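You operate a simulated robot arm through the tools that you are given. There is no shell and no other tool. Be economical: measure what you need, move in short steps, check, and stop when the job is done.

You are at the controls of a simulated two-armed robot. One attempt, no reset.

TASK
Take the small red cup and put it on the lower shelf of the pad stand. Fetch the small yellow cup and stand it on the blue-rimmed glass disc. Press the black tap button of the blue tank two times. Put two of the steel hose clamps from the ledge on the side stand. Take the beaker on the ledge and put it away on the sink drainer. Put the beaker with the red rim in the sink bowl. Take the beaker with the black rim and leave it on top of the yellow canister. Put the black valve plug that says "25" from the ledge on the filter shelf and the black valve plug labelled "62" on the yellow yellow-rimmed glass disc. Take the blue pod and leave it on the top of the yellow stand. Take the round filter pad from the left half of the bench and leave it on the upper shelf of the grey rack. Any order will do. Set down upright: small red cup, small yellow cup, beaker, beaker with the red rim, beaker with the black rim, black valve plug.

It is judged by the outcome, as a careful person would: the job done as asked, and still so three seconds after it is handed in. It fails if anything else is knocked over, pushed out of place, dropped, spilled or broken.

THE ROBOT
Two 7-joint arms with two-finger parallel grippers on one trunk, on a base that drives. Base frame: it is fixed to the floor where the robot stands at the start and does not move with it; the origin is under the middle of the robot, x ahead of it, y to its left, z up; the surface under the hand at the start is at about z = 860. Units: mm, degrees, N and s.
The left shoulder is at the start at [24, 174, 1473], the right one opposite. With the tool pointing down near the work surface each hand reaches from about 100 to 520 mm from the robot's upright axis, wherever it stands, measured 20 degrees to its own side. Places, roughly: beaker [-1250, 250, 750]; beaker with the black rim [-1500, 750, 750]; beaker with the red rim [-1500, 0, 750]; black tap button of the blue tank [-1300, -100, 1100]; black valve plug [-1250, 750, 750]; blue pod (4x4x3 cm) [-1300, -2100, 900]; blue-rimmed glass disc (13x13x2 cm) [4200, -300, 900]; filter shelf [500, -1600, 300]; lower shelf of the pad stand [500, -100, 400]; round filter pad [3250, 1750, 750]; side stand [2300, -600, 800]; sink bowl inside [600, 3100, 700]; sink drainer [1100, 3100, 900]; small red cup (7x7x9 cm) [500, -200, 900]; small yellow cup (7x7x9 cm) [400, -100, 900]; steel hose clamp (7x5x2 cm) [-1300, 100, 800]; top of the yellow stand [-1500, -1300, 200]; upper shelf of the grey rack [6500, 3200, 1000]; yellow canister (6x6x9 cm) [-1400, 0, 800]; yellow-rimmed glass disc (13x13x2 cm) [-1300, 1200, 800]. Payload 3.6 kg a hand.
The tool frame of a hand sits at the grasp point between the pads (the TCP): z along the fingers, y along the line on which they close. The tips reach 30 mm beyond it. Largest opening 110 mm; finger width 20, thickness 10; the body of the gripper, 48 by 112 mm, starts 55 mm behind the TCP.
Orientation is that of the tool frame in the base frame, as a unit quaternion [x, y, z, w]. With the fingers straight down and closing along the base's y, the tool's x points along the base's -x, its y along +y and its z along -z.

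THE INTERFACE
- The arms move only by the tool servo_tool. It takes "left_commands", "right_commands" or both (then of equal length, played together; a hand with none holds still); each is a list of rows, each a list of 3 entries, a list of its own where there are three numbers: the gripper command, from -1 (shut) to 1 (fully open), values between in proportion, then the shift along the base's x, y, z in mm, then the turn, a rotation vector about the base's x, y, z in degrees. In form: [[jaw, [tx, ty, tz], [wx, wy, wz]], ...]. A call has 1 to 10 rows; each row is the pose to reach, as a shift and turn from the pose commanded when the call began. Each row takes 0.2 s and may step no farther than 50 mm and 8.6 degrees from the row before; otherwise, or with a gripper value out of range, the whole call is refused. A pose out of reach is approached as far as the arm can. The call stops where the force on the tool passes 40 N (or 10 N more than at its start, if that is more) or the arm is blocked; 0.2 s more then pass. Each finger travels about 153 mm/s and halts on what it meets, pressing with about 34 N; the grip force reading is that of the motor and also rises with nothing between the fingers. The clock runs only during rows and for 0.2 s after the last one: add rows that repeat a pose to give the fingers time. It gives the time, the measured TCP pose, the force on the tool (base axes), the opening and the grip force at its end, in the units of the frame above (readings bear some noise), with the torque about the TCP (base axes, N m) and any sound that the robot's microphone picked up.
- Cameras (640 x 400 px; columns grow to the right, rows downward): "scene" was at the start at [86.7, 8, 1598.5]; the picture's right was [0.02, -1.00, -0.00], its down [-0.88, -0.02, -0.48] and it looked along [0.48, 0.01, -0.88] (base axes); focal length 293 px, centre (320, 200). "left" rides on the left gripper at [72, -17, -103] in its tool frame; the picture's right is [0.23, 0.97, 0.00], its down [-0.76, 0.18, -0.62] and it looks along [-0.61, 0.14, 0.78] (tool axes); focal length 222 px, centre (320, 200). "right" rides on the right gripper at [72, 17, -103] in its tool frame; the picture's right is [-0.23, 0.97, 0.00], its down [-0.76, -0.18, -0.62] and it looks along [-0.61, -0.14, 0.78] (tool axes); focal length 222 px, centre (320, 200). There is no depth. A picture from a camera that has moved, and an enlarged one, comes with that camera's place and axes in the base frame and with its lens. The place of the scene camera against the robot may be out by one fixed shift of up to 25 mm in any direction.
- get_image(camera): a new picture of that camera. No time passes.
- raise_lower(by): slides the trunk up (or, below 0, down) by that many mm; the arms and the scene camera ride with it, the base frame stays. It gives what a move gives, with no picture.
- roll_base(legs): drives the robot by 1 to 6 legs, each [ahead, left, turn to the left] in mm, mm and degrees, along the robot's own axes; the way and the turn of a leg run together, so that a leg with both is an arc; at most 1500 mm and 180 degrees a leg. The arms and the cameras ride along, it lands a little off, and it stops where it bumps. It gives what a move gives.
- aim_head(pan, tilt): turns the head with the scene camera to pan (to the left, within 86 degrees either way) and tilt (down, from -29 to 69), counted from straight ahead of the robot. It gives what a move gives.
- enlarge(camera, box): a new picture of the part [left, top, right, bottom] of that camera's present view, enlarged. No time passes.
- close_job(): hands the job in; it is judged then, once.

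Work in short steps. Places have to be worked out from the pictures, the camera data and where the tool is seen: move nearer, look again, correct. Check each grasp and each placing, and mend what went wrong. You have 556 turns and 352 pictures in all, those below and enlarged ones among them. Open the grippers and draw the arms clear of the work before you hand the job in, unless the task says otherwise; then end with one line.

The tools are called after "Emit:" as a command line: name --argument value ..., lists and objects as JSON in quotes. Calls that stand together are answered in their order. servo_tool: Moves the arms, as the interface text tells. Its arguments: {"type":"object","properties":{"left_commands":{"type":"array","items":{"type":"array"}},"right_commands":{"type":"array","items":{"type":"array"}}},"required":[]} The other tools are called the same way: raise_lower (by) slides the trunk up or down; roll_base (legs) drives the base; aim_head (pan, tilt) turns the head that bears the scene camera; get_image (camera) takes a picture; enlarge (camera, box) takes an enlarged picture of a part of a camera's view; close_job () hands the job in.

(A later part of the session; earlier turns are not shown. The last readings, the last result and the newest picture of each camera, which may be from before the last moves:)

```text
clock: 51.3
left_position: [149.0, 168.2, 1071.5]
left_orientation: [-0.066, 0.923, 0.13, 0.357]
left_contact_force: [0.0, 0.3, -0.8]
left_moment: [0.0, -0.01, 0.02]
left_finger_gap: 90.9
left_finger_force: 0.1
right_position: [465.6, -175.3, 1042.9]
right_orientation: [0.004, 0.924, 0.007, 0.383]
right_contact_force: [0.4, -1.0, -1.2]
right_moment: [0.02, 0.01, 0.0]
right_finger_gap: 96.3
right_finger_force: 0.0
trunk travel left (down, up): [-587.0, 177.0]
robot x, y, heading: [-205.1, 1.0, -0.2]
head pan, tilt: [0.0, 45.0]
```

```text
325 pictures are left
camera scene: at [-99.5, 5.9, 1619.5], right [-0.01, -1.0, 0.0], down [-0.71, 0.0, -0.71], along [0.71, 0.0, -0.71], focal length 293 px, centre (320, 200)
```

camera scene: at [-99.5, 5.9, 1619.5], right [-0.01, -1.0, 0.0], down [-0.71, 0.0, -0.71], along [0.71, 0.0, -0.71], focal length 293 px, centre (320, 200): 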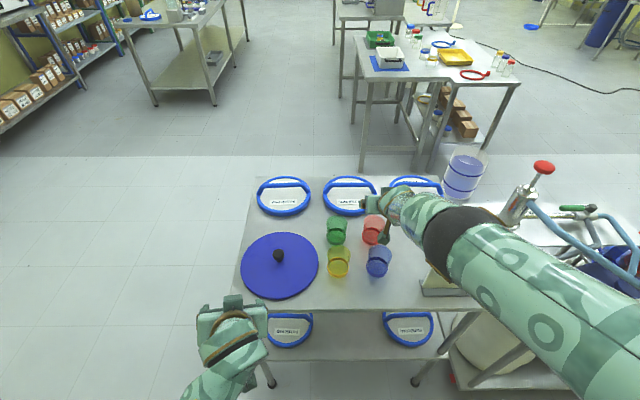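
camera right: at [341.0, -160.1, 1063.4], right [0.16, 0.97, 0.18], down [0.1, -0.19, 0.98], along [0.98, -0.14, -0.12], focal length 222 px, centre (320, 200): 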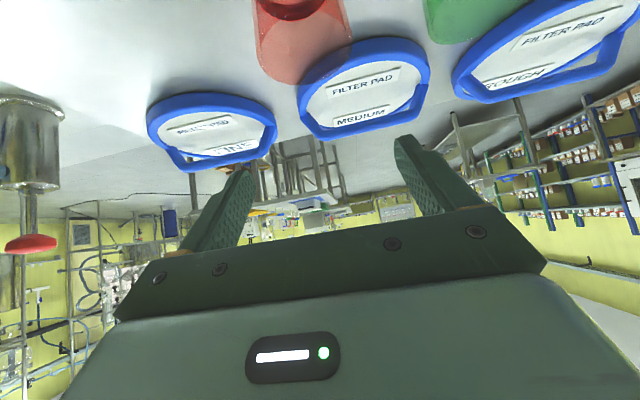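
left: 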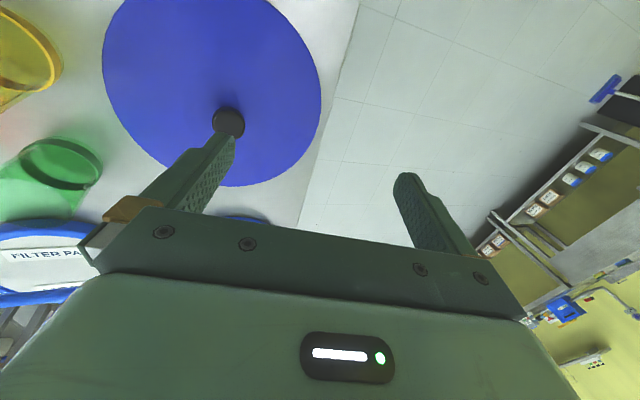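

Cup centre confirmed at about (467, -170). The arm is near full stretch, so I drive 70 mm ahead while the hand then draws back relative to it.

Emit:
roll_base --legs '[[70, 0, 0]]'

Emit:
servo_tool --right_commands '[[0.75, [-35, 3, -10], [0, 0, 0]], [0.75, [-70, 5, -30], [0, 0, 0]], [0.75, [-70, 5, -60], [0, 0, 0]], [0.75, [-70, 5, -60], [0, 0, 0]]]'

Emit:
get_image --camera "right"

Emit:
enlarge --camera "scene" --box '[240, 180, 480, 330]'

```text
clock: 52.4
left_position: [219.4, 166.8, 1071.2]
left_orientation: [-0.065, 0.923, 0.13, 0.357]
left_contact_force: [0.9, 0.0, -0.6]
left_moment: [-0.02, 0.03, 0.02]
left_finger_gap: 90.5
left_finger_force: 0.1
right_position: [535.8, -177.4, 1041.3]
right_orientation: [0.004, 0.924, 0.006, 0.383]
right_contact_force: [0.1, -0.8, 0.0]
right_moment: [0.02, -0.02, 0.02]
right_finger_gap: 96.0
right_finger_force: 0.1
trunk travel left (down, up): [-587.0, 177.0]
robot x, y, heading: [-134.1, -0.8, -0.6]
head pan, tilt: [0.0, 45.0]
```

```text
clock: 53.4
left_position: [220.7, 168.9, 1070.3]
left_orientation: [-0.067, 0.922, 0.131, 0.357]
left_contact_force: [0.2, -0.4, 0.4]
left_moment: [0.0, 0.02, -0.04]
left_finger_gap: 90.8
left_finger_force: 0.2
right_position: [474.9, -177.0, 977.4]
right_orientation: [0.004, 0.924, 0.007, 0.383]
right_contact_force: [-0.2, 0.2, 0.3]
right_moment: [-0.02, 0.0, -0.01]
right_finger_gap: 96.3
right_finger_force: 0.1
right hand out of reach, approached as far as the arm can: row 1, 2, 3, 4
trunk travel left (down, up): [-587.0, 177.0]
robot x, y, heading: [-132.3, -2.6, -0.4]
head pan, tilt: [0.0, 45.0]
```

```text
324 pictures are left
camera right: at [351.5, -159.9, 999.8], right [0.16, 0.97, 0.18], down [0.1, -0.19, 0.98], along [0.98, -0.14, -0.13], focal length 222 px, centre (320, 200)
```

right: 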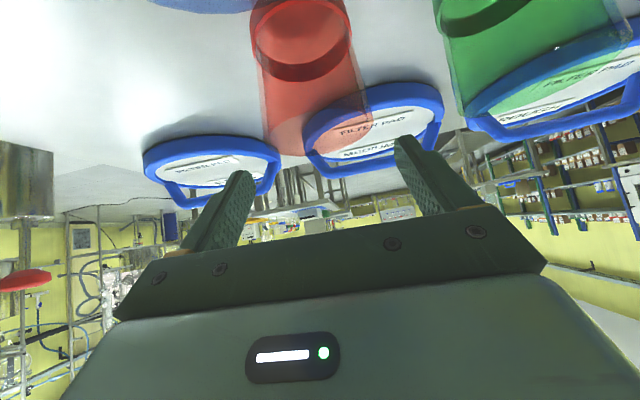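

```text
2.67 times, centred on (360, 255) of scene
camera zoom: at [-30.4, 6.5, 1619.6], right [-0.01, -1.0, 0.0], down [-0.71, 0.0, -0.71], along [0.71, 0.0, -0.71], focal length 782 px, centre (213, 53)
```

zoom: 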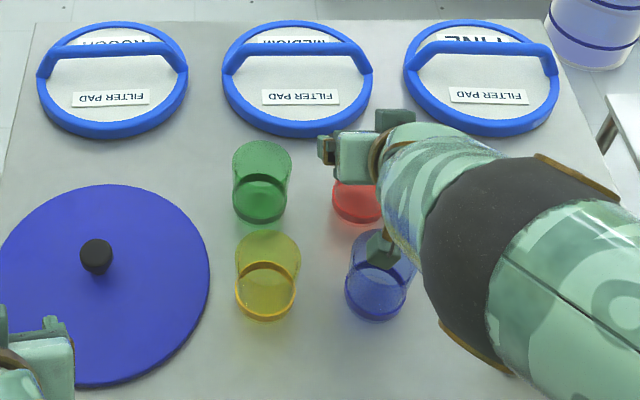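

The wrist camera hangs low and would hit the blue cup at this approach. I raise and yaw the hand 45° so it comes in diagonally between the cups.

Emit:
servo_tool --right_commands '[[0.75, [0, 0, 40], [0, 0, 0]], [0.75, [0, 0, 70], [0, 0, 8]], [0.75, [0, 0, 70], [0, 0, 16]], [0.75, [0, 0, 70], [0, 0, 24]], [0.75, [0, 0, 70], [0, 0, 32]], [0.75, [0, 0, 70], [0, 0, 40]], [0.75, [0, 0, 70], [0, 0, 45]], [0.75, [0, 0, 70], [0, 0, 45]]]'

Emit:
get_image --camera "right"

Emit:
get_image --camera "scene"

```text
clock: 55.1
left_position: [220.0, 167.3, 1070.7]
left_orientation: [-0.065, 0.923, 0.13, 0.356]
left_contact_force: [0.2, 0.6, -0.1]
left_moment: [-0.01, -0.02, -0.01]
left_finger_gap: 90.6
left_finger_force: 0.0
right_position: [476.2, -177.2, 1048.2]
right_orientation: [-0.349, 0.855, 0.153, 0.352]
right_contact_force: [0.3, 0.7, 0.1]
right_moment: [-0.01, -0.02, -0.01]
right_finger_gap: 96.5
right_finger_force: 0.1
right hand out of reach, approached as far as the arm can: row 1
trunk travel left (down, up): [-587.0, 177.0]
robot x, y, heading: [-132.9, -1.6, -0.8]
head pan, tilt: [0.0, 45.0]
```

```text
322 pictures are left
camera right: at [376.8, -253.0, 1069.6], right [-0.57, 0.8, 0.18], down [0.2, -0.07, 0.98], along [0.79, 0.59, -0.12], focal length 222 px, centre (320, 200)
```

right: 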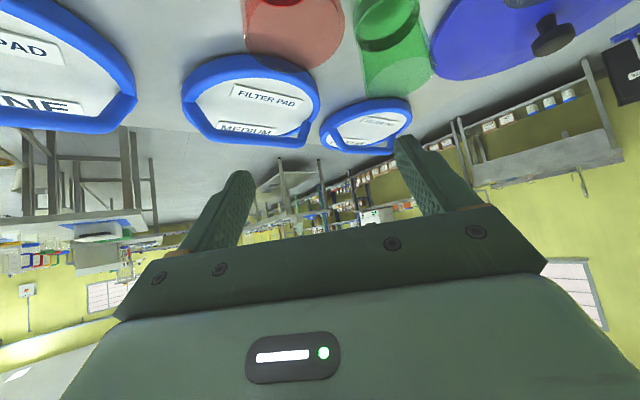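

```text
321 pictures are left
camera scene: at [-29.6, 5.6, 1619.5], right [-0.01, -1.0, 0.0], down [-0.71, 0.0, -0.71], along [0.71, 0.0, -0.71], focal length 293 px, centre (320, 200)
```

scene: 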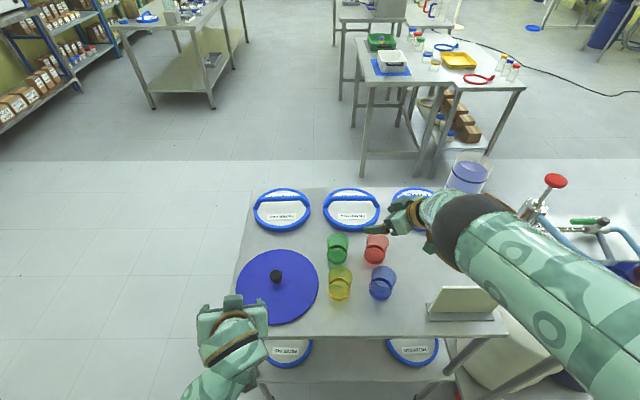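

Estimates put the red cup at about (471, -172). I descend to just around the rim and check once.

Emit:
servo_tool --right_commands '[[0.9, [-3, 2, -35], [0, 0, 0]], [0.9, [-5, 5, -70], [0, 0, 0]], [0.9, [-5, 5, -95], [0, 0, 0]], [0.9, [-5, 5, -95], [0, 0, 0]]]'

Emit:
get_image --camera "right"

Emit:
enlarge --camera "scene" --box '[270, 180, 480, 320]'

```text
clock: 56.1
left_position: [220.1, 168.1, 1070.3]
left_orientation: [-0.065, 0.923, 0.13, 0.357]
left_contact_force: [-0.5, 0.6, -1.0]
left_moment: [-0.02, 0.05, -0.01]
left_finger_gap: 90.6
left_finger_force: 0.1
right_position: [456.4, -167.7, 965.7]
right_orientation: [-0.349, 0.855, 0.153, 0.352]
right_contact_force: [0.3, 0.3, 0.0]
right_moment: [0.01, -0.01, -0.01]
right_finger_gap: 104.5
right_finger_force: 0.1
right hand out of reach, approached as far as the arm can: row 2, 3, 4
trunk travel left (down, up): [-587.0, 177.0]
robot x, y, heading: [-133.8, 0.1, -0.8]
head pan, tilt: [0.0, 45.0]
```

```text
320 pictures are left
camera right: at [356.5, -242.8, 987.1], right [-0.57, 0.8, 0.18], down [0.2, -0.07, 0.98], along [0.8, 0.59, -0.12], focal length 222 px, centre (320, 200)
```

right: 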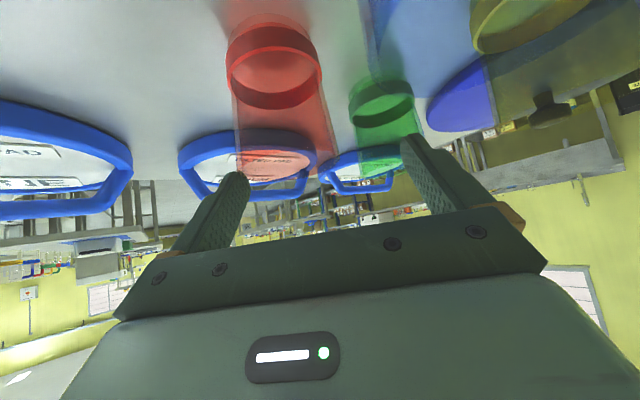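

```text
2.86 times, centred on (375, 250) of scene
camera zoom: at [-29.2, 5.6, 1619.5], right [-0.01, -1.0, 0.0], down [-0.71, 0.0, -0.71], along [0.71, 0.0, -0.71], focal length 838 px, centre (163, 57)
```

zoom: 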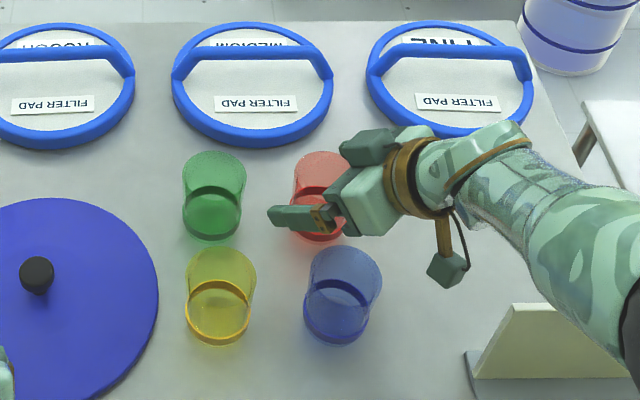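

The cup sits ~(477,-168), and the arm is again at its reach limit. I lift, drive 90 mm ahead, and pull the hand back to re-centre.

Emit:
servo_tool --right_commands '[[0.9, [0, 0, 40], [0, 0, 0]], [0.9, [-20, 0, 80], [0, 0, 0]], [0.9, [-60, 0, 90], [0, 0, 0]], [0.9, [-60, 0, 90], [0, 0, 0]]]'

Emit:
roll_base --legs '[[90, 0, 0]]'

```text
clock: 57.1
left_position: [220.4, 167.4, 1070.7]
left_orientation: [-0.065, 0.923, 0.129, 0.358]
left_contact_force: [0.0, 0.2, 0.1]
left_moment: [0.01, -0.01, 0.01]
left_finger_gap: 90.9
left_finger_force: 0.1
right_position: [481.6, -173.1, 1004.4]
right_orientation: [-0.35, 0.855, 0.153, 0.351]
right_contact_force: [0.3, 0.3, -0.6]
right_moment: [-0.05, -0.01, -0.03]
right_finger_gap: 104.4
right_finger_force: 0.1
right hand out of reach, approached as far as the arm can: row 1, 2, 3, 4
trunk travel left (down, up): [-587.0, 177.0]
robot x, y, heading: [-135.0, -1.2, -0.1]
head pan, tilt: [0.0, 45.0]
```

```text
clock: 58.2
left_position: [311.3, 166.5, 1071.1]
left_orientation: [-0.065, 0.923, 0.13, 0.357]
left_contact_force: [0.4, -0.2, 0.0]
left_moment: [0.0, 0.03, 0.05]
left_finger_gap: 90.9
left_finger_force: 0.0
right_position: [572.7, -174.4, 1004.6]
right_orientation: [-0.348, 0.855, 0.153, 0.352]
right_contact_force: [0.1, 0.5, -0.8]
right_moment: [0.03, -0.03, 0.02]
right_finger_gap: 104.3
right_finger_force: 0.1
trunk travel left (down, up): [-587.0, 177.0]
robot x, y, heading: [-41.7, -1.8, -0.2]
head pan, tilt: [0.0, 45.0]
```

The arm has joint-limit quirks in this pose, so I'll use base and trunk for the fine approach: back 95 mm, then trunk down.

Emit:
roll_base --legs '[[-95, 0, 0]]'

Emit:
raise_lower --by -40

Emit:
get_image --camera "right"

```text
clock: 59.4
left_position: [214.9, 167.2, 1071.5]
left_orientation: [-0.064, 0.923, 0.129, 0.356]
left_contact_force: [0.2, -0.7, 0.1]
left_moment: [-0.01, -0.01, -0.02]
left_finger_gap: 90.8
left_finger_force: 0.0
right_position: [477.4, -175.4, 1006.6]
right_orientation: [-0.35, 0.855, 0.153, 0.352]
right_contact_force: [-1.1, 0.5, 0.0]
right_moment: [0.01, 0.02, 0.01]
right_finger_gap: 104.5
right_finger_force: 0.1
trunk travel left (down, up): [-587.0, 177.0]
robot x, y, heading: [-136.2, -1.7, -0.5]
head pan, tilt: [0.0, 45.0]
```

```text
clock: 60.1
left_position: [216.8, 223.7, 1024.2]
left_orientation: [0.004, 0.905, 0.208, 0.371]
left_contact_force: [-0.1, 0.3, -0.2]
left_moment: [-0.01, -0.01, 0.01]
left_finger_gap: 90.8
left_finger_force: 0.0
right_position: [477.5, -174.3, 962.0]
right_orientation: [-0.35, 0.855, 0.154, 0.351]
right_contact_force: [-0.8, -0.2, -1.1]
right_moment: [0.0, -0.01, -0.02]
right_finger_gap: 104.5
right_finger_force: 0.1
trunk travel left (down, up): [-546.0, 217.0]
robot x, y, heading: [-132.4, 0.4, -0.5]
head pan, tilt: [0.0, 45.0]
stopped: the arm was blocked; the commanded pose is now the measured one
```

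```text
318 pictures are left
camera right: at [378.3, -249.8, 983.6], right [-0.57, 0.8, 0.18], down [0.21, -0.07, 0.98], along [0.79, 0.59, -0.13], focal length 222 px, centre (320, 200)
```

right: 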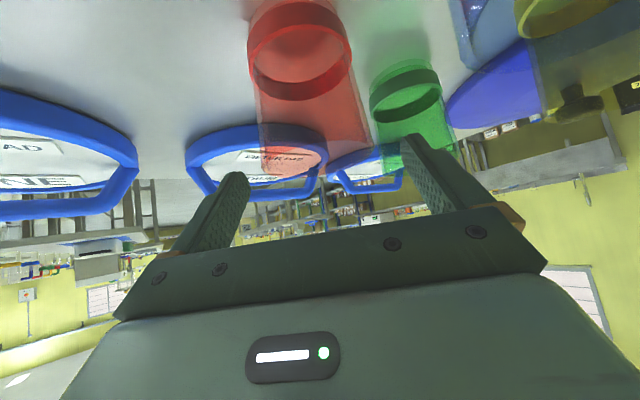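

Something blocked the left arm during the trunk move. I check the scene.

Emit:
aim_head --pan 20 --tilt 60

Emit:
get_image --camera "scene"

Emit:
get_image --camera "left"

```text
clock: 61.0
left_position: [215.7, 225.2, 1024.6]
left_orientation: [0.004, 0.905, 0.207, 0.37]
left_contact_force: [1.0, -0.3, -0.2]
left_moment: [0.01, 0.0, 0.0]
left_finger_gap: 90.8
left_finger_force: 0.1
right_position: [477.7, -174.5, 962.2]
right_orientation: [-0.35, 0.855, 0.154, 0.35]
right_contact_force: [0.0, 0.3, 0.3]
right_moment: [0.03, -0.01, -0.02]
right_finger_gap: 104.6
right_finger_force: 0.0
trunk travel left (down, up): [-546.0, 217.0]
robot x, y, heading: [-134.7, 1.3, -0.7]
head pan, tilt: [20.0, 60.0]
```

```text
317 pictures are left
camera scene: at [-49.4, 28.5, 1559.3], right [0.33, -0.94, 0.0], down [-0.82, -0.29, -0.5], along [0.47, 0.17, -0.87], focal length 293 px, centre (320, 200)
```

scene: 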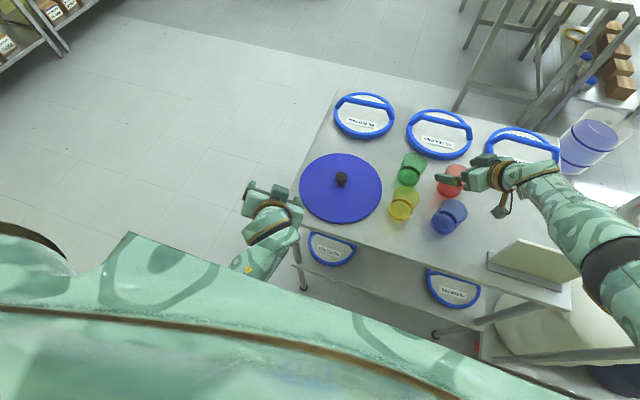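

```text
316 pictures are left
camera left: at [97.5, 181.2, 1035.1], right [-0.31, 0.93, 0.22], down [0.11, -0.19, 0.98], along [0.95, 0.32, -0.04], focal length 222 px, centre (320, 200)
```

left: 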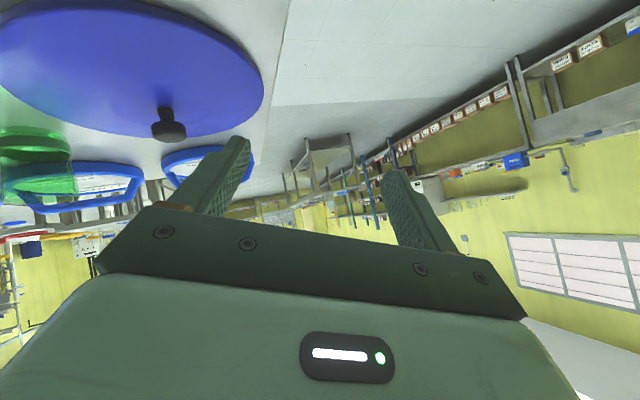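

Nothing on the table was disturbed; the left elbow just fouled low. I raise the left hand out of the way while nudging the right by a few mm.

Emit:
servo_tool --left_commands '[[0, [0, 20, 40], [0, 0, 0]], [0, [0, 40, 80], [0, 0, 0]], [0, [0, 40, 110], [0, 0, 0]], [0, [0, 40, 110], [0, 0, 0]]]'

Emit:
servo_tool --right_commands '[[0.9, [3, -3, -15], [0, 0, 0]], [0.9, [4, -3, -37], [0, 0, 0]], [0.9, [4, -3, -37], [0, 0, 0]]]'

Emit:
get_image --camera "right"

```text
clock: 61.7
left_position: [214.9, 298.3, 1118.6]
left_orientation: [0.065, 0.886, 0.273, 0.368]
left_contact_force: [0.1, 0.0, -0.1]
left_moment: [-0.01, -0.01, -0.04]
left_finger_gap: 55.1
left_finger_force: 0.0
right_position: [478.4, -173.9, 962.7]
right_orientation: [-0.35, 0.855, 0.154, 0.35]
right_contact_force: [0.1, -0.6, -0.2]
right_moment: [-0.03, -0.02, -0.05]
right_finger_gap: 104.4
right_finger_force: 0.1
trunk travel left (down, up): [-546.0, 217.0]
robot x, y, heading: [-138.0, -1.3, -0.4]
head pan, tilt: [20.0, 60.0]
stopped in row 3 (left hand): the arm was blocked; the commanded pose is now the measured one
```

```text
clock: 62.5
left_position: [214.6, 297.3, 1116.3]
left_orientation: [0.066, 0.887, 0.273, 0.366]
left_contact_force: [-0.2, -0.2, -0.4]
left_moment: [-0.01, 0.0, -0.01]
left_finger_gap: 55.3
left_finger_force: 0.0
right_position: [465.9, -171.2, 942.4]
right_orientation: [-0.349, 0.855, 0.154, 0.352]
right_contact_force: [-0.2, -0.4, -0.4]
right_moment: [-0.01, -0.03, -0.01]
right_finger_gap: 104.4
right_finger_force: 0.1
right hand out of reach, approached as far as the arm can: row 1, 2, 3
trunk travel left (down, up): [-546.0, 217.0]
robot x, y, heading: [-133.5, -1.3, -0.5]
head pan, tilt: [20.0, 60.0]
```

```text
315 pictures are left
camera right: at [366.8, -246.9, 964.0], right [-0.57, 0.8, 0.18], down [0.21, -0.07, 0.98], along [0.79, 0.59, -0.13], focal length 222 px, centre (320, 200)
```

right: 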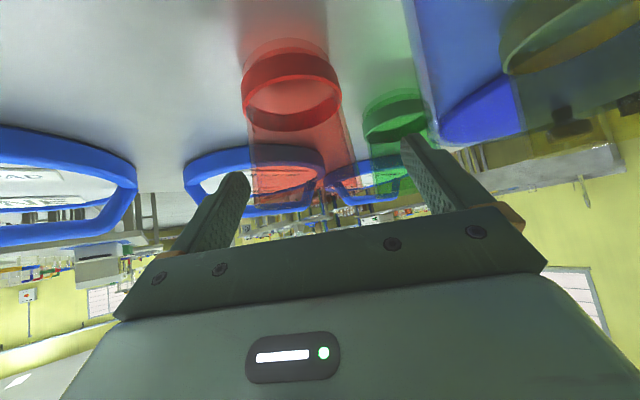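

The right arm is nearly straight, so I finish with base +10 mm and trunk -18 mm.

Emit:
roll_base --legs '[[12, -3, 0]]'

Emit:
raise_lower --by -18

Emit:
get_image --camera "right"

Emit:
get_image --camera "scene"

```text
clock: 63.3
left_position: [225.5, 295.5, 1117.6]
left_orientation: [0.065, 0.887, 0.272, 0.367]
left_contact_force: [-0.2, -0.8, 1.4]
left_moment: [0.0, -0.01, -0.02]
left_finger_gap: 55.1
left_finger_force: 0.0
right_position: [477.0, -173.1, 943.5]
right_orientation: [-0.35, 0.855, 0.153, 0.351]
right_contact_force: [0.0, 0.0, 0.3]
right_moment: [-0.03, 0.03, 0.02]
right_finger_gap: 104.4
right_finger_force: 0.0
trunk travel left (down, up): [-546.0, 217.0]
robot x, y, heading: [-123.4, -4.4, -0.5]
head pan, tilt: [20.0, 60.0]
```

```text
clock: 63.9
left_position: [226.5, 327.0, 1105.6]
left_orientation: [0.137, 0.859, 0.338, 0.359]
left_contact_force: [-0.1, -0.2, 0.4]
left_moment: [0.0, 0.05, 0.01]
left_finger_gap: 55.0
left_finger_force: 0.0
right_position: [478.0, -173.9, 922.1]
right_orientation: [-0.349, 0.856, 0.155, 0.35]
right_contact_force: [-0.8, 0.3, 0.4]
right_moment: [0.02, -0.02, 0.0]
right_finger_gap: 104.4
right_finger_force: 0.1
trunk travel left (down, up): [-528.0, 235.0]
robot x, y, heading: [-125.2, -6.9, -0.4]
head pan, tilt: [20.0, 60.0]
stopped: the arm was blocked; the commanded pose is now the measured one
```

```text
314 pictures are left
camera right: at [378.6, -249.8, 944.4], right [-0.57, 0.8, 0.18], down [0.21, -0.07, 0.98], along [0.79, 0.59, -0.13], focal length 222 px, centre (320, 200)
```

right: 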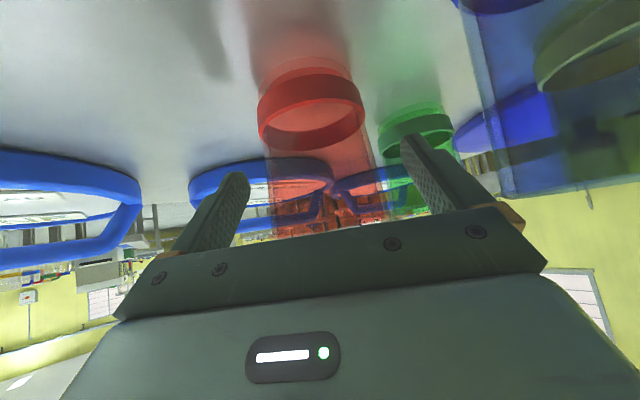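

```text
313 pictures are left
camera scene: at [-34.9, 25.4, 1540.5], right [0.33, -0.94, 0.0], down [-0.82, -0.29, -0.5], along [0.47, 0.17, -0.87], focal length 293 px, centre (320, 200)
```

scene: 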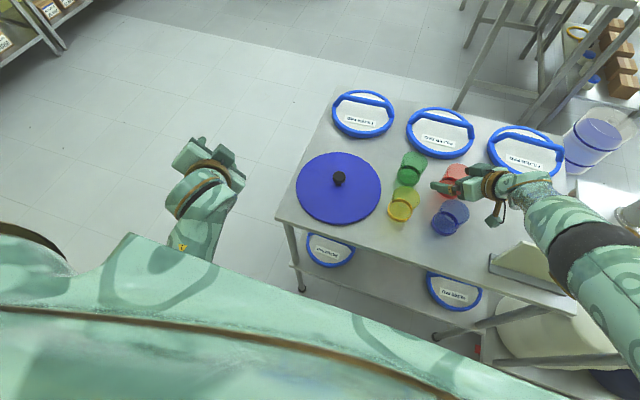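

The cup is between the fingers. I close the right gripper.

Emit:
servo_tool --right_commands '[[0.2, [0, 0, 0], [0, 0, 0]], [-0.2, [0, 0, 0], [0, 0, 0]], [-1, [0, 0, 0], [0, 0, 0]], [-1, [0, 0, 0], [0, 0, 0]], [-1, [0, 0, 0], [0, 0, 0]]]'

Emit:
get_image --camera "right"

```text
clock: 65.0
left_position: [225.9, 327.8, 1105.9]
left_orientation: [0.136, 0.859, 0.338, 0.359]
left_contact_force: [1.5, -0.3, 0.5]
left_moment: [0.0, 0.0, 0.01]
left_finger_gap: 55.1
left_finger_force: 0.1
right_position: [477.9, -173.8, 923.7]
right_orientation: [-0.349, 0.855, 0.155, 0.35]
right_contact_force: [0.6, 0.7, 0.6]
right_moment: [-0.03, -0.03, 0.0]
right_finger_gap: 62.8
right_finger_force: 33.9
trunk travel left (down, up): [-528.0, 235.0]
robot x, y, heading: [-124.2, -4.9, -0.7]
head pan, tilt: [20.0, 60.0]
```

```text
312 pictures are left
camera right: at [378.2, -250.1, 945.1], right [-0.57, 0.8, 0.18], down [0.21, -0.07, 0.98], along [0.79, 0.59, -0.13], focal length 222 px, centre (320, 200)
```

right: 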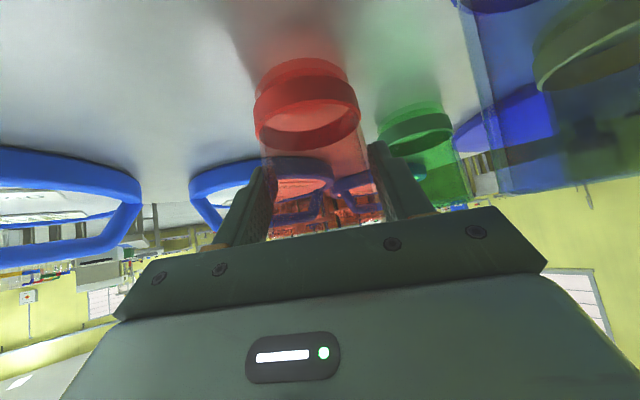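

Gripped at 63 mm. I lift with the trunk.

Emit:
raise_lower --by 130

Emit:
get_image --camera "right"

```text
clock: 66.4
left_position: [224.7, 351.2, 1238.4]
left_orientation: [0.186, 0.834, 0.384, 0.35]
left_contact_force: [0.0, 0.0, 0.7]
left_moment: [-0.03, 0.02, 0.01]
left_finger_gap: 55.1
left_finger_force: 0.2
right_position: [476.8, -173.2, 1054.0]
right_orientation: [-0.349, 0.854, 0.151, 0.354]
right_contact_force: [-0.3, 0.4, -0.4]
right_moment: [0.0, 0.01, 0.01]
right_finger_gap: 62.5
right_finger_force: 34.3
trunk travel left (down, up): [-652.0, 111.0]
robot x, y, heading: [-123.5, -6.4, -0.4]
head pan, tilt: [20.0, 60.0]
stopped: the arm was blocked; the commanded pose is now the measured one
```

```text
311 pictures are left
camera right: at [377.9, -249.5, 1074.8], right [-0.57, 0.8, 0.17], down [0.2, -0.07, 0.98], along [0.8, 0.59, -0.12], focal length 222 px, centre (320, 200)
```

right: 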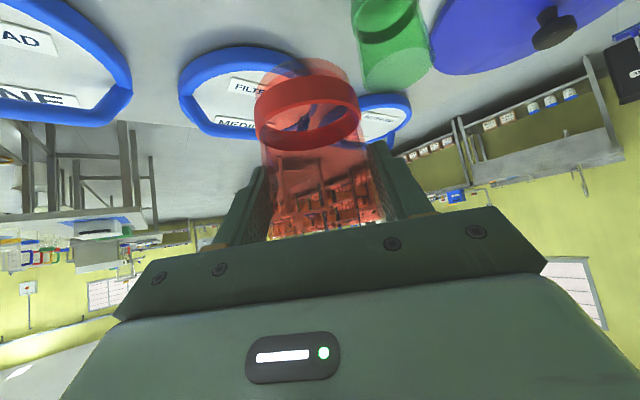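

Red cup held. I back away from the table and look at the left arm posture.

Emit:
roll_base --legs '[[-430, 0, 0]]'

Emit:
aim_head --pan 60 --tilt 60

Emit:
get_image --camera "scene"

```text
clock: 69.0
left_position: [-200.8, 354.8, 1236.9]
left_orientation: [0.186, 0.834, 0.384, 0.35]
left_contact_force: [0.2, 0.4, 0.0]
left_moment: [-0.02, -0.01, 0.02]
left_finger_gap: 54.6
left_finger_force: 0.0
right_position: [50.2, -171.8, 1053.2]
right_orientation: [-0.348, 0.854, 0.152, 0.355]
right_contact_force: [-0.5, -0.5, 0.0]
right_moment: [0.02, -0.01, 0.01]
right_finger_gap: 62.5
right_finger_force: 33.9
trunk travel left (down, up): [-652.0, 111.0]
robot x, y, heading: [-555.7, 3.6, -0.8]
head pan, tilt: [20.0, 60.0]
```

```text
clock: 70.1
left_position: [-201.2, 355.3, 1237.3]
left_orientation: [0.187, 0.833, 0.384, 0.351]
left_contact_force: [-0.1, 0.2, 0.6]
left_moment: [0.03, 0.03, -0.01]
left_finger_gap: 54.9
left_finger_force: 0.0
right_position: [49.6, -171.5, 1052.7]
right_orientation: [-0.348, 0.854, 0.152, 0.355]
right_contact_force: [-0.3, -0.6, -0.9]
right_moment: [0.01, 0.0, -0.01]
right_finger_gap: 62.3
right_finger_force: 34.3
trunk travel left (down, up): [-652.0, 111.0]
robot x, y, heading: [-553.6, 2.8, -0.7]
head pan, tilt: [60.0, 60.0]
```

```text
310 pictures are left
camera scene: at [-499.6, 64.5, 1665.4], right [0.86, -0.51, 0.0], down [-0.44, -0.74, -0.5], along [0.26, 0.43, -0.87], focal length 293 px, centre (320, 200)
```

scene: 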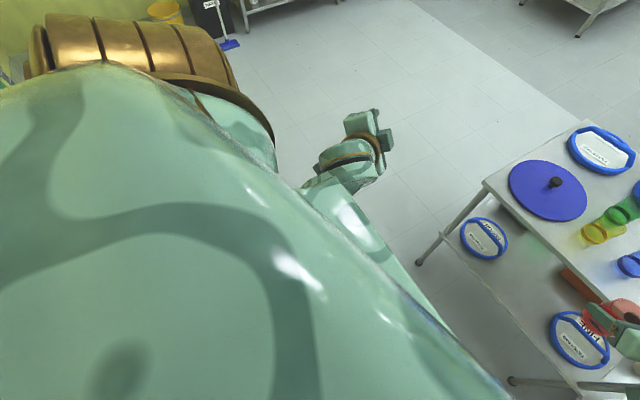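

The left elbow is tucked under the chest. I swing the left hand out to the side and straighten it to vertical.

Emit:
servo_tool --left_commands '[[0, [-8, 25, 0], [-5, 4.5, 2.5]], [0, [-16, 50, -10], [-10, 9, 5]], [0, [-24, 75, -20], [-15.5, 14, 7.5]], [0, [-32, 100, -30], [-21, 19, 10]], [0, [-40, 125, -40], [-26, 24, 12.5]], [0, [-48, 150, -50], [-31, 28.5, 15]], [0, [-56, 175, -60], [-36, 33, 17.5]], [0, [-64, 200, -70], [-41.5, 38, 20]], [0, [-72, 220, -80], [-46.6, 42.5, 22.6]], [0, [-72, 220, -80], [-46.6, 42.5, 22.6]]]'

Emit:
servo_tool --left_commands '[[0, [-30, 0, -30], [0, 0, 0]], [0, [-60, 0, -60], [0, 0, 0]], [0, [-90, 0, -90], [0, 0, 0]], [0, [-120, 0, -120], [0, 0, 0]], [0, [-150, 0, -150], [0, 0, 0]], [0, [-170, 0, -185], [0, 0, 0]], [0, [-180, 0, -220], [0, 0, 0]], [0, [-180, 0, -255], [0, 0, 0]], [0, [-180, 0, -255], [0, 0, 0]]]'

Emit:
get_image --camera "scene"

```text
clock: 72.3
left_position: [-272.8, 575.7, 1157.4]
left_orientation: [0.0, 1.0, -0.001, 0.001]
left_contact_force: [-0.4, -0.6, 0.2]
left_moment: [0.04, 0.03, 0.0]
left_finger_gap: 55.2
left_finger_force: 0.1
right_position: [50.4, -171.9, 1053.1]
right_orientation: [-0.348, 0.855, 0.151, 0.355]
right_contact_force: [-0.1, -0.5, -0.3]
right_moment: [0.03, 0.0, 0.01]
right_finger_gap: 62.3
right_finger_force: 34.2
trunk travel left (down, up): [-652.0, 111.0]
robot x, y, heading: [-552.7, 4.7, -0.3]
head pan, tilt: [60.0, 60.0]
```

```text
clock: 74.3
left_position: [-454.8, 575.1, 903.1]
left_orientation: [0.0, 1.0, 0.001, 0.001]
left_contact_force: [-0.7, -0.1, -0.3]
left_moment: [-0.01, -0.01, -0.01]
left_finger_gap: 54.7
left_finger_force: 0.0
right_position: [51.1, -172.1, 1053.9]
right_orientation: [-0.348, 0.854, 0.152, 0.355]
right_contact_force: [0.1, -0.3, 0.0]
right_moment: [0.0, 0.02, 0.03]
right_finger_gap: 62.1
right_finger_force: 33.9
trunk travel left (down, up): [-652.0, 111.0]
robot x, y, heading: [-555.1, -0.9, -0.6]
head pan, tilt: [60.0, 60.0]
```

```text
309 pictures are left
camera scene: at [-500.0, 64.3, 1665.5], right [0.86, -0.51, 0.0], down [-0.44, -0.74, -0.5], along [0.25, 0.43, -0.87], focal length 293 px, centre (320, 200)
```

scene: 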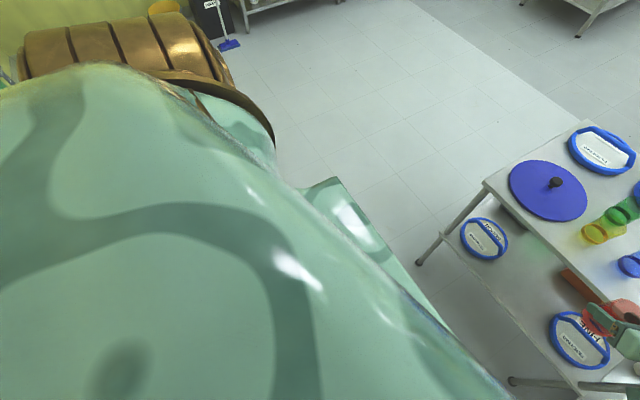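

Now bring the left hand forward as with the right.

Emit:
servo_tool --left_commands '[[0, [30, -30, 10], [0, 0, 0]], [0, [60, -60, 20], [0, 0, 0]], [0, [90, -90, 30], [0, 0, 0]], [0, [120, -120, 50], [0, 0, 0]], [0, [150, -150, 80], [0, 0, 0]], [0, [180, -180, 110], [0, 0, 0]], [0, [210, -210, 140], [0, 0, 0]], [0, [230, -240, 170], [0, 0, 0]], [0, [230, -240, 170], [0, 0, 0]]]'

Emit:
get_image --camera "scene"

```text
refused: row 5 steps farther than a row can; nothing moved
```

```text
308 pictures are left
camera scene: at [-500.0, 64.3, 1665.5], right [0.86, -0.51, 0.0], down [-0.44, -0.74, -0.5], along [0.25, 0.43, -0.87], focal length 293 px, centre (320, 200)
```

scene: 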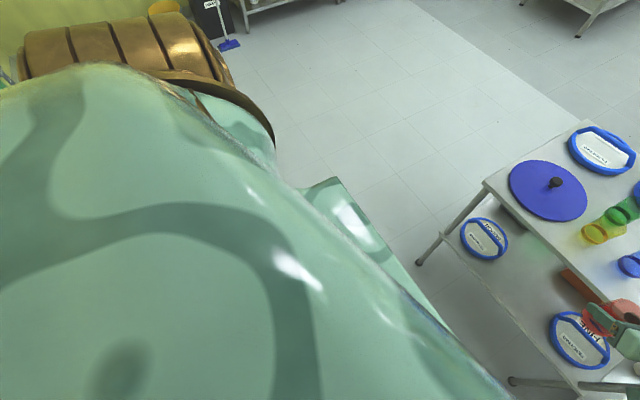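

Emit:
servo_tool --left_commands '[[0, [30, -30, 15], [0, 0, 0]], [0, [60, -60, 30], [0, 0, 0]], [0, [85, -85, 50], [0, 0, 0]], [0, [110, -110, 75], [0, 0, 0]], [0, [135, -135, 100], [0, 0, 0]], [0, [160, -160, 125], [0, 0, 0]], [0, [185, -185, 150], [0, 0, 0]], [0, [210, -210, 170], [0, 0, 0]], [0, [230, -240, 170], [0, 0, 0]], [0, [230, -240, 170], [0, 0, 0]]]'

Emit:
get_image --camera "scene"

```text
clock: 76.5
left_position: [-227.9, 404.4, 1089.4]
left_orientation: [-0.011, 0.998, 0.069, 0.0]
left_contact_force: [-0.6, 0.6, 0.1]
left_moment: [-0.02, 0.05, 0.01]
left_finger_gap: 54.9
left_finger_force: 0.1
right_position: [51.1, -172.4, 1053.7]
right_orientation: [-0.348, 0.854, 0.151, 0.355]
right_contact_force: [0.3, -0.3, -1.3]
right_moment: [-0.01, -0.01, -0.02]
right_finger_gap: 61.8
right_finger_force: 34.3
trunk travel left (down, up): [-652.0, 111.0]
robot x, y, heading: [-555.5, 1.9, -0.6]
head pan, tilt: [60.0, 60.0]
stopped in row 10 (left hand): the arm was blocked; the commanded pose is now the measured one
```

```text
307 pictures are left
camera scene: at [-500.0, 64.8, 1665.4], right [0.86, -0.51, 0.0], down [-0.44, -0.74, -0.5], along [0.25, 0.43, -0.87], focal length 293 px, centre (320, 200)
```

scene: 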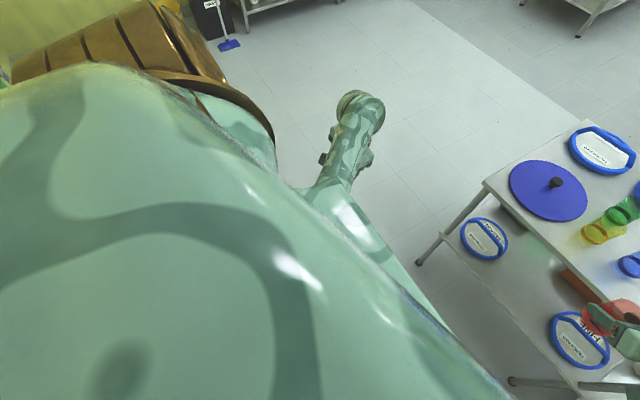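

Still elbow-inboard. I retry the side swing with the same outward yaw the right arm had.

Emit:
servo_tool --left_commands '[[0, [-20, 30, -20], [0, 0, 7]], [0, [-40, 60, -40], [-4, 0, 14]], [0, [-70, 90, -60], [-8, 0, 20]], [0, [-100, 120, -80], [-8, 0, 27]], [0, [-130, 145, -100], [-8, 0, 34]], [0, [-160, 170, -120], [-8, 0, 38]], [0, [-190, 170, -150], [-8, 0, 38]], [0, [-220, 170, -180], [-8, 0, 36]], [0, [-240, 170, -200], [-8, 0, 32]], [0, [-240, 170, -200], [-8, 0, 30]]]'

Emit:
servo_tool --left_commands '[[0, [30, -30, 10], [0, 0, -5]], [0, [60, -60, 20], [0, 0, -10]], [0, [90, -90, 30], [0, 0, -15]], [0, [120, -120, 50], [0, 0, -20]], [0, [150, -150, 70], [0, 0, -25]], [0, [180, -180, 90], [0, 0, -30]], [0, [210, -210, 110], [0, 0, -30]], [0, [230, -240, 130], [0, 0, -30]], [0, [230, -240, 130], [0, 0, -30]]]'

Emit:
get_image --camera "scene"

```text
clock: 78.7
left_position: [-469.2, 572.2, 888.7]
left_orientation: [-0.268, 0.963, -0.005, -0.019]
left_contact_force: [-0.8, 0.0, 1.1]
left_moment: [0.0, 0.01, 0.01]
left_finger_gap: 55.2
left_finger_force: 0.1
right_position: [50.9, -172.2, 1053.0]
right_orientation: [-0.348, 0.854, 0.152, 0.355]
right_contact_force: [0.4, -0.1, 0.4]
right_moment: [-0.03, -0.03, 0.03]
right_finger_gap: 61.4
right_finger_force: 33.9
trunk travel left (down, up): [-652.0, 111.0]
robot x, y, heading: [-550.0, 0.9, -0.8]
head pan, tilt: [60.0, 60.0]
```

```text
clock: 80.9
left_position: [-240.3, 376.0, 1029.0]
left_orientation: [-0.014, 0.999, 0.04, -0.02]
left_contact_force: [0.2, -0.1, 0.3]
left_moment: [0.01, 0.03, 0.02]
left_finger_gap: 54.9
left_finger_force: 0.1
right_position: [50.5, -172.4, 1053.6]
right_orientation: [-0.348, 0.854, 0.153, 0.355]
right_contact_force: [-0.7, 0.0, -0.9]
right_moment: [0.02, 0.03, 0.01]
right_finger_gap: 61.9
right_finger_force: 34.1
trunk travel left (down, up): [-652.0, 111.0]
robot x, y, heading: [-549.5, 3.4, -0.7]
head pan, tilt: [60.0, 60.0]
stopped in row 9 (left hand): the arm was blocked; the commanded pose is now the measured one
```

```text
306 pictures are left
camera scene: at [-499.6, 64.6, 1665.4], right [0.86, -0.51, 0.0], down [-0.44, -0.74, -0.5], along [0.25, 0.43, -0.87], focal length 293 px, centre (320, 200)
```

scene: 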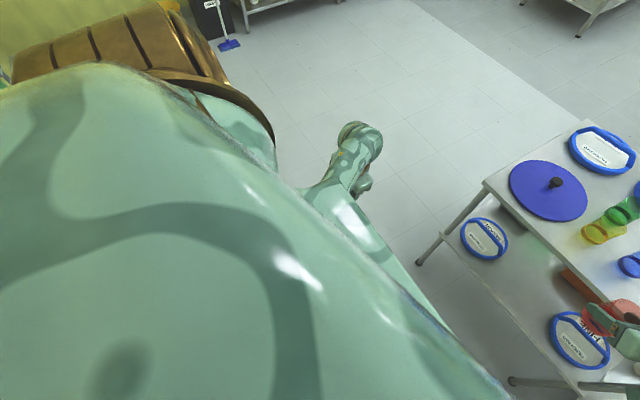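

I'll try stretching the left arm out sideways to straighten it, so the elbow can re-bend the other way.

Emit:
servo_tool --left_commands '[[0, [-15, 40, 20], [0, 0, 5]], [0, [-30, 80, 40], [0, 0, 10]], [0, [-45, 120, 60], [0, 0, 15]], [0, [-60, 160, 85], [0, 0, 20]], [0, [-75, 200, 110], [0, 0, 25]], [0, [-90, 240, 130], [0, 0, 30]], [0, [-105, 280, 150], [0, 0, 35]], [0, [-120, 315, 180], [0, 0, 40]], [0, [-130, 345, 210], [0, 0, 45]], [0, [-140, 360, 240], [0, 0, 50]]]'

Emit:
get_image --camera "scene"

```text
clock: 83.1
left_position: [-381.7, 734.5, 1266.2]
left_orientation: [-0.435, 0.899, 0.026, -0.035]
left_contact_force: [-0.1, 0.3, 0.9]
left_moment: [0.02, 0.0, 0.0]
left_finger_gap: 54.8
left_finger_force: 0.0
right_position: [50.1, -171.7, 1053.3]
right_orientation: [-0.349, 0.854, 0.152, 0.354]
right_contact_force: [0.1, 0.3, -0.3]
right_moment: [-0.01, 0.02, -0.01]
right_finger_gap: 61.5
right_finger_force: 33.5
trunk travel left (down, up): [-652.0, 111.0]
robot x, y, heading: [-556.7, 0.4, -0.6]
head pan, tilt: [60.0, 60.0]
```

```text
305 pictures are left
camera scene: at [-500.1, 65.1, 1665.4], right [0.86, -0.51, 0.0], down [-0.44, -0.75, -0.5], along [0.25, 0.43, -0.87], focal length 293 px, centre (320, 200)
```

scene: 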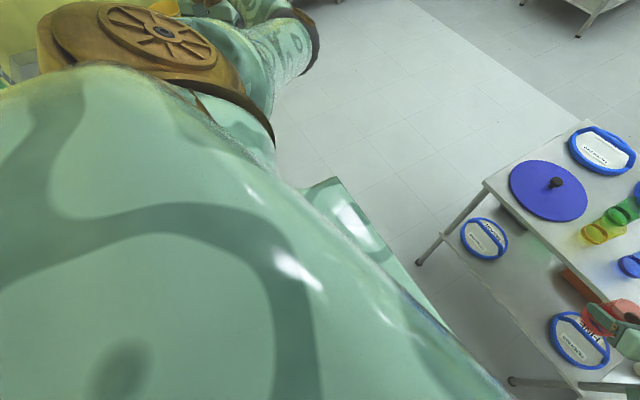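

Now the elbow is up and forward. I bring the hand round to the front at this posture.

Emit:
servo_tool --left_commands '[[0, [25, -35, -5], [0, 0, -5]], [0, [50, -70, -10], [0, 0, -10]], [0, [75, -105, -20], [0, 0, -15]], [0, [100, -140, -40], [0, 0, -20]], [0, [120, -175, -60], [0, 0, -25]], [0, [135, -210, -80], [0, 0, -30]], [0, [145, -245, -100], [0, 0, -35]], [0, [155, -280, -120], [0, 0, -40]], [0, [165, -315, -140], [0, 0, -45]], [0, [175, -340, -150], [0, 0, -50]]]'

Emit:
get_image --camera "scene"

```text
clock: 85.5
left_position: [-161.7, 411.0, 1161.1]
left_orientation: [-0.028, 0.998, 0.045, 0.039]
left_contact_force: [-0.2, -0.3, 0.1]
left_moment: [0.02, 0.0, 0.03]
left_finger_gap: 55.0
left_finger_force: 0.0
right_position: [50.4, -171.5, 1052.9]
right_orientation: [-0.348, 0.854, 0.152, 0.355]
right_contact_force: [0.3, 1.1, 0.0]
right_moment: [-0.01, 0.02, -0.01]
right_finger_gap: 61.8
right_finger_force: 33.7
trunk travel left (down, up): [-652.0, 111.0]
robot x, y, heading: [-550.4, 3.5, -0.8]
head pan, tilt: [60.0, 60.0]
stopped in row 10 (left hand): the arm was blocked; the commanded pose is now the measured one
```

```text
304 pictures are left
camera scene: at [-499.3, 64.6, 1665.4], right [0.86, -0.51, 0.0], down [-0.44, -0.74, -0.5], along [0.25, 0.43, -0.87], focal length 293 px, centre (320, 200)
```

scene: 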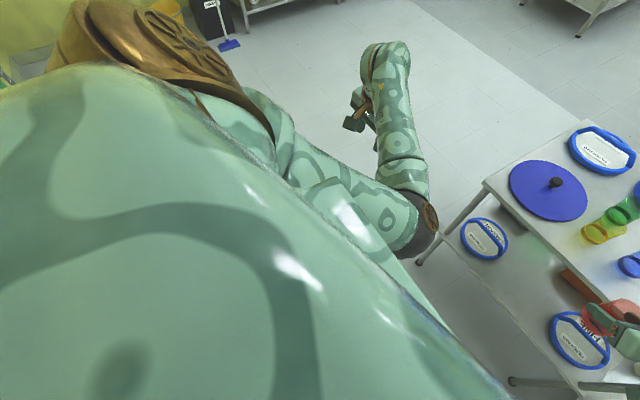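

This mirrors the right arm's initial posture, so I mirror the exact sequence that fixed it.

Emit:
servo_tool --left_commands '[[0, [-15, 25, 0], [0, 0, 6]], [0, [-30, 50, 0], [0, 0, 12]], [0, [-50, 80, 0], [0, 0, 18]], [0, [-70, 110, 0], [0, 0, 24]], [0, [-90, 140, 3], [0, 0, 30]], [0, [-108, 164, 5], [-5, 4, 34]], [0, [-108, 164, 5], [-5, 4, 34]]]'

Emit:
servo_tool --left_commands '[[0, [-40, 0, -20], [0, 0, 0]], [0, [-80, 0, -40], [0, 0, 0]], [0, [-120, 0, -60], [0, 0, 0]], [0, [-160, 0, -80], [0, 0, -5]], [0, [-180, 0, -110], [0, 0, -10]], [0, [-180, 0, -150], [0, 0, -10]], [0, [-180, 0, -190], [0, 0, -10]], [0, [-180, 0, -230], [0, 0, -10]], [0, [-180, 0, -230], [0, 0, -10]]]'

Emit:
servo_tool --left_commands '[[0, [30, -30, 10], [0, 0, -5]], [0, [60, -60, 20], [0, 0, -10]], [0, [90, -90, 30], [0, 0, -15]], [0, [120, -120, 50], [0, 0, -20]], [0, [150, -150, 70], [0, 0, -25]], [0, [180, -180, 90], [0, 0, -26]], [0, [210, -210, 110], [0, 0, -26]], [0, [230, -240, 130], [0, 0, -26]], [0, [230, -240, 130], [0, 0, -26]]]'

Emit:
get_image --camera "scene"

```text
clock: 87.1
left_position: [-270.9, 570.8, 1164.8]
left_orientation: [-0.317, 0.948, 0.01, -0.015]
left_contact_force: [-0.3, -0.1, 0.2]
left_moment: [0.01, -0.02, -0.01]
left_finger_gap: 55.2
left_finger_force: 0.0
right_position: [50.3, -172.4, 1052.6]
right_orientation: [-0.348, 0.854, 0.152, 0.355]
right_contact_force: [-0.4, 0.3, 0.5]
right_moment: [0.01, 0.0, 0.03]
right_finger_gap: 61.6
right_finger_force: 34.3
trunk travel left (down, up): [-652.0, 111.0]
robot x, y, heading: [-554.7, 0.1, -0.6]
head pan, tilt: [60.0, 60.0]
```

```text
clock: 89.1
left_position: [-449.9, 571.0, 932.1]
left_orientation: [-0.233, 0.972, 0.011, -0.013]
left_contact_force: [0.5, -0.2, 0.7]
left_moment: [0.02, 0.02, 0.0]
left_finger_gap: 55.2
left_finger_force: 0.0
right_position: [51.4, -172.8, 1052.6]
right_orientation: [-0.347, 0.855, 0.151, 0.355]
right_contact_force: [0.1, -0.8, -0.5]
right_moment: [0.0, -0.03, 0.04]
right_finger_gap: 61.1
right_finger_force: 34.2
trunk travel left (down, up): [-652.0, 111.0]
robot x, y, heading: [-551.1, -0.5, -0.7]
head pan, tilt: [60.0, 60.0]
```

```text
clock: 90.5
left_position: [-280.0, 486.4, 1056.1]
left_orientation: [-0.041, 0.995, 0.092, -0.007]
left_contact_force: [-0.9, 0.3, 0.9]
left_moment: [-0.01, 0.01, 0.01]
left_finger_gap: 54.8
left_finger_force: 0.0
right_position: [51.2, -171.6, 1052.0]
right_orientation: [-0.348, 0.855, 0.152, 0.354]
right_contact_force: [-0.7, 0.1, -1.0]
right_moment: [0.02, -0.01, 0.02]
right_finger_gap: 61.5
right_finger_force: 34.2
trunk travel left (down, up): [-652.0, 111.0]
robot x, y, heading: [-549.4, -1.7, -0.6]
head pan, tilt: [60.0, 60.0]
stopped in row 7 (left hand): the arm was blocked; the commanded pose is now the measured one
```

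```text
303 pictures are left
camera scene: at [-499.0, 64.3, 1665.4], right [0.86, -0.51, 0.0], down [-0.44, -0.74, -0.5], along [0.25, 0.43, -0.87], focal length 293 px, centre (320, 200)
```

scene: 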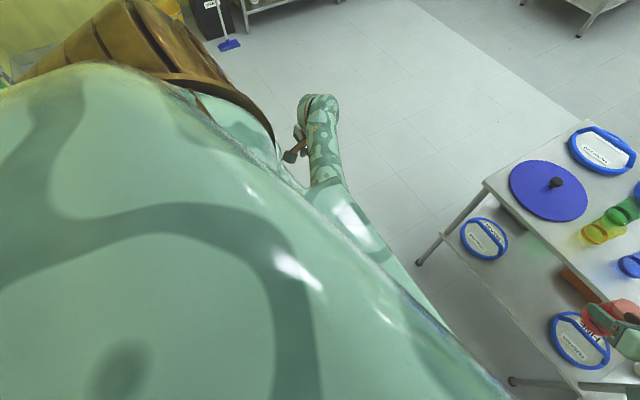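

I go again to the sideways stretch (elbow-up), then come down low first and only then inwards.

Emit:
servo_tool --left_commands '[[0, [-15, 40, 20], [0, 0, 5]], [0, [-30, 80, 40], [0, 0, 10]], [0, [-45, 120, 60], [0, 0, 15]], [0, [-60, 155, 85], [-3, 0, 20]], [0, [-75, 190, 110], [-6, 0, 25]], [0, [-85, 215, 140], [-9, 0, 30]], [0, [-95, 235, 170], [-10, 0, 35]], [0, [-100, 248, 200], [-10, 0, 40]], [0, [-100, 248, 220], [-10, 0, 45]], [0, [-100, 248, 220], [-10, 0, 45]]]'

Emit:
get_image --camera "scene"

Emit:
servo_tool --left_commands '[[0, [10, -15, -40], [0, 0, -3]], [0, [20, -30, -80], [0, 0, -6]], [0, [30, -45, -120], [0, 0, -9]], [0, [40, -60, -160], [0, 0, -12]], [0, [50, -75, -200], [0, 0, -15]], [0, [60, -90, -240], [0, 0, -18]], [0, [70, -105, -280], [0, 0, -21]], [0, [80, -120, -320], [0, 0, -24]], [0, [80, -120, -320], [0, 0, -24]]]'

Emit:
get_image --camera "scene"

```text
clock: 92.7
left_position: [-381.3, 732.0, 1273.6]
left_orientation: [-0.416, 0.908, -0.004, -0.046]
left_contact_force: [-0.7, 0.5, 0.4]
left_moment: [0.0, 0.01, -0.04]
left_finger_gap: 55.2
left_finger_force: 0.0
right_position: [50.4, -170.4, 1053.8]
right_orientation: [-0.349, 0.854, 0.152, 0.355]
right_contact_force: [0.1, 0.4, -1.0]
right_moment: [0.05, -0.01, 0.01]
right_finger_gap: 61.3
right_finger_force: 34.1
trunk travel left (down, up): [-652.0, 111.0]
robot x, y, heading: [-551.5, 2.6, -0.8]
head pan, tilt: [60.0, 60.0]
```

```text
302 pictures are left
camera scene: at [-499.8, 65.6, 1665.4], right [0.86, -0.51, 0.0], down [-0.44, -0.75, -0.5], along [0.25, 0.43, -0.87], focal length 293 px, centre (320, 200)
```

scene: 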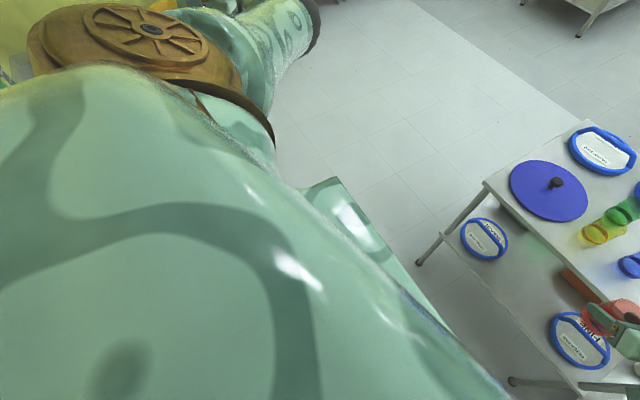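

```text
clock: 94.7
left_position: [-303.0, 611.3, 952.7]
left_orientation: [-0.217, 0.975, 0.005, -0.045]
left_contact_force: [-0.6, -0.5, -0.2]
left_moment: [0.03, -0.02, 0.01]
left_finger_gap: 54.8
left_finger_force: 0.0
right_position: [50.0, -171.1, 1053.7]
right_orientation: [-0.349, 0.854, 0.152, 0.354]
right_contact_force: [0.7, -0.4, -0.5]
right_moment: [0.01, 0.03, 0.0]
right_finger_gap: 61.5
right_finger_force: 34.0
trunk travel left (down, up): [-652.0, 111.0]
robot x, y, heading: [-552.9, 2.0, -0.8]
head pan, tilt: [60.0, 60.0]
```

```text
301 pictures are left
camera scene: at [-499.5, 64.8, 1665.4], right [0.86, -0.51, 0.0], down [-0.44, -0.75, -0.5], along [0.25, 0.43, -0.87], focal length 293 px, centre (320, 200)
```

scene: 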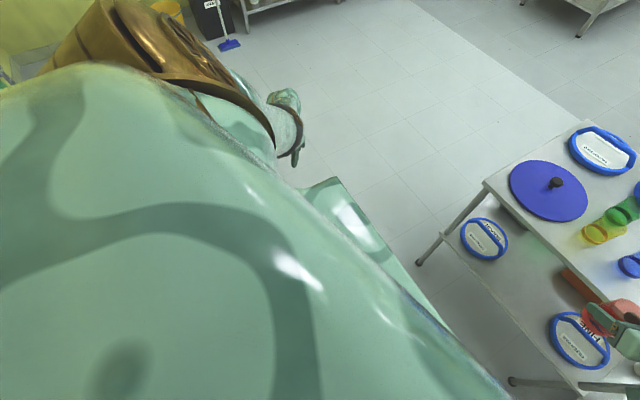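

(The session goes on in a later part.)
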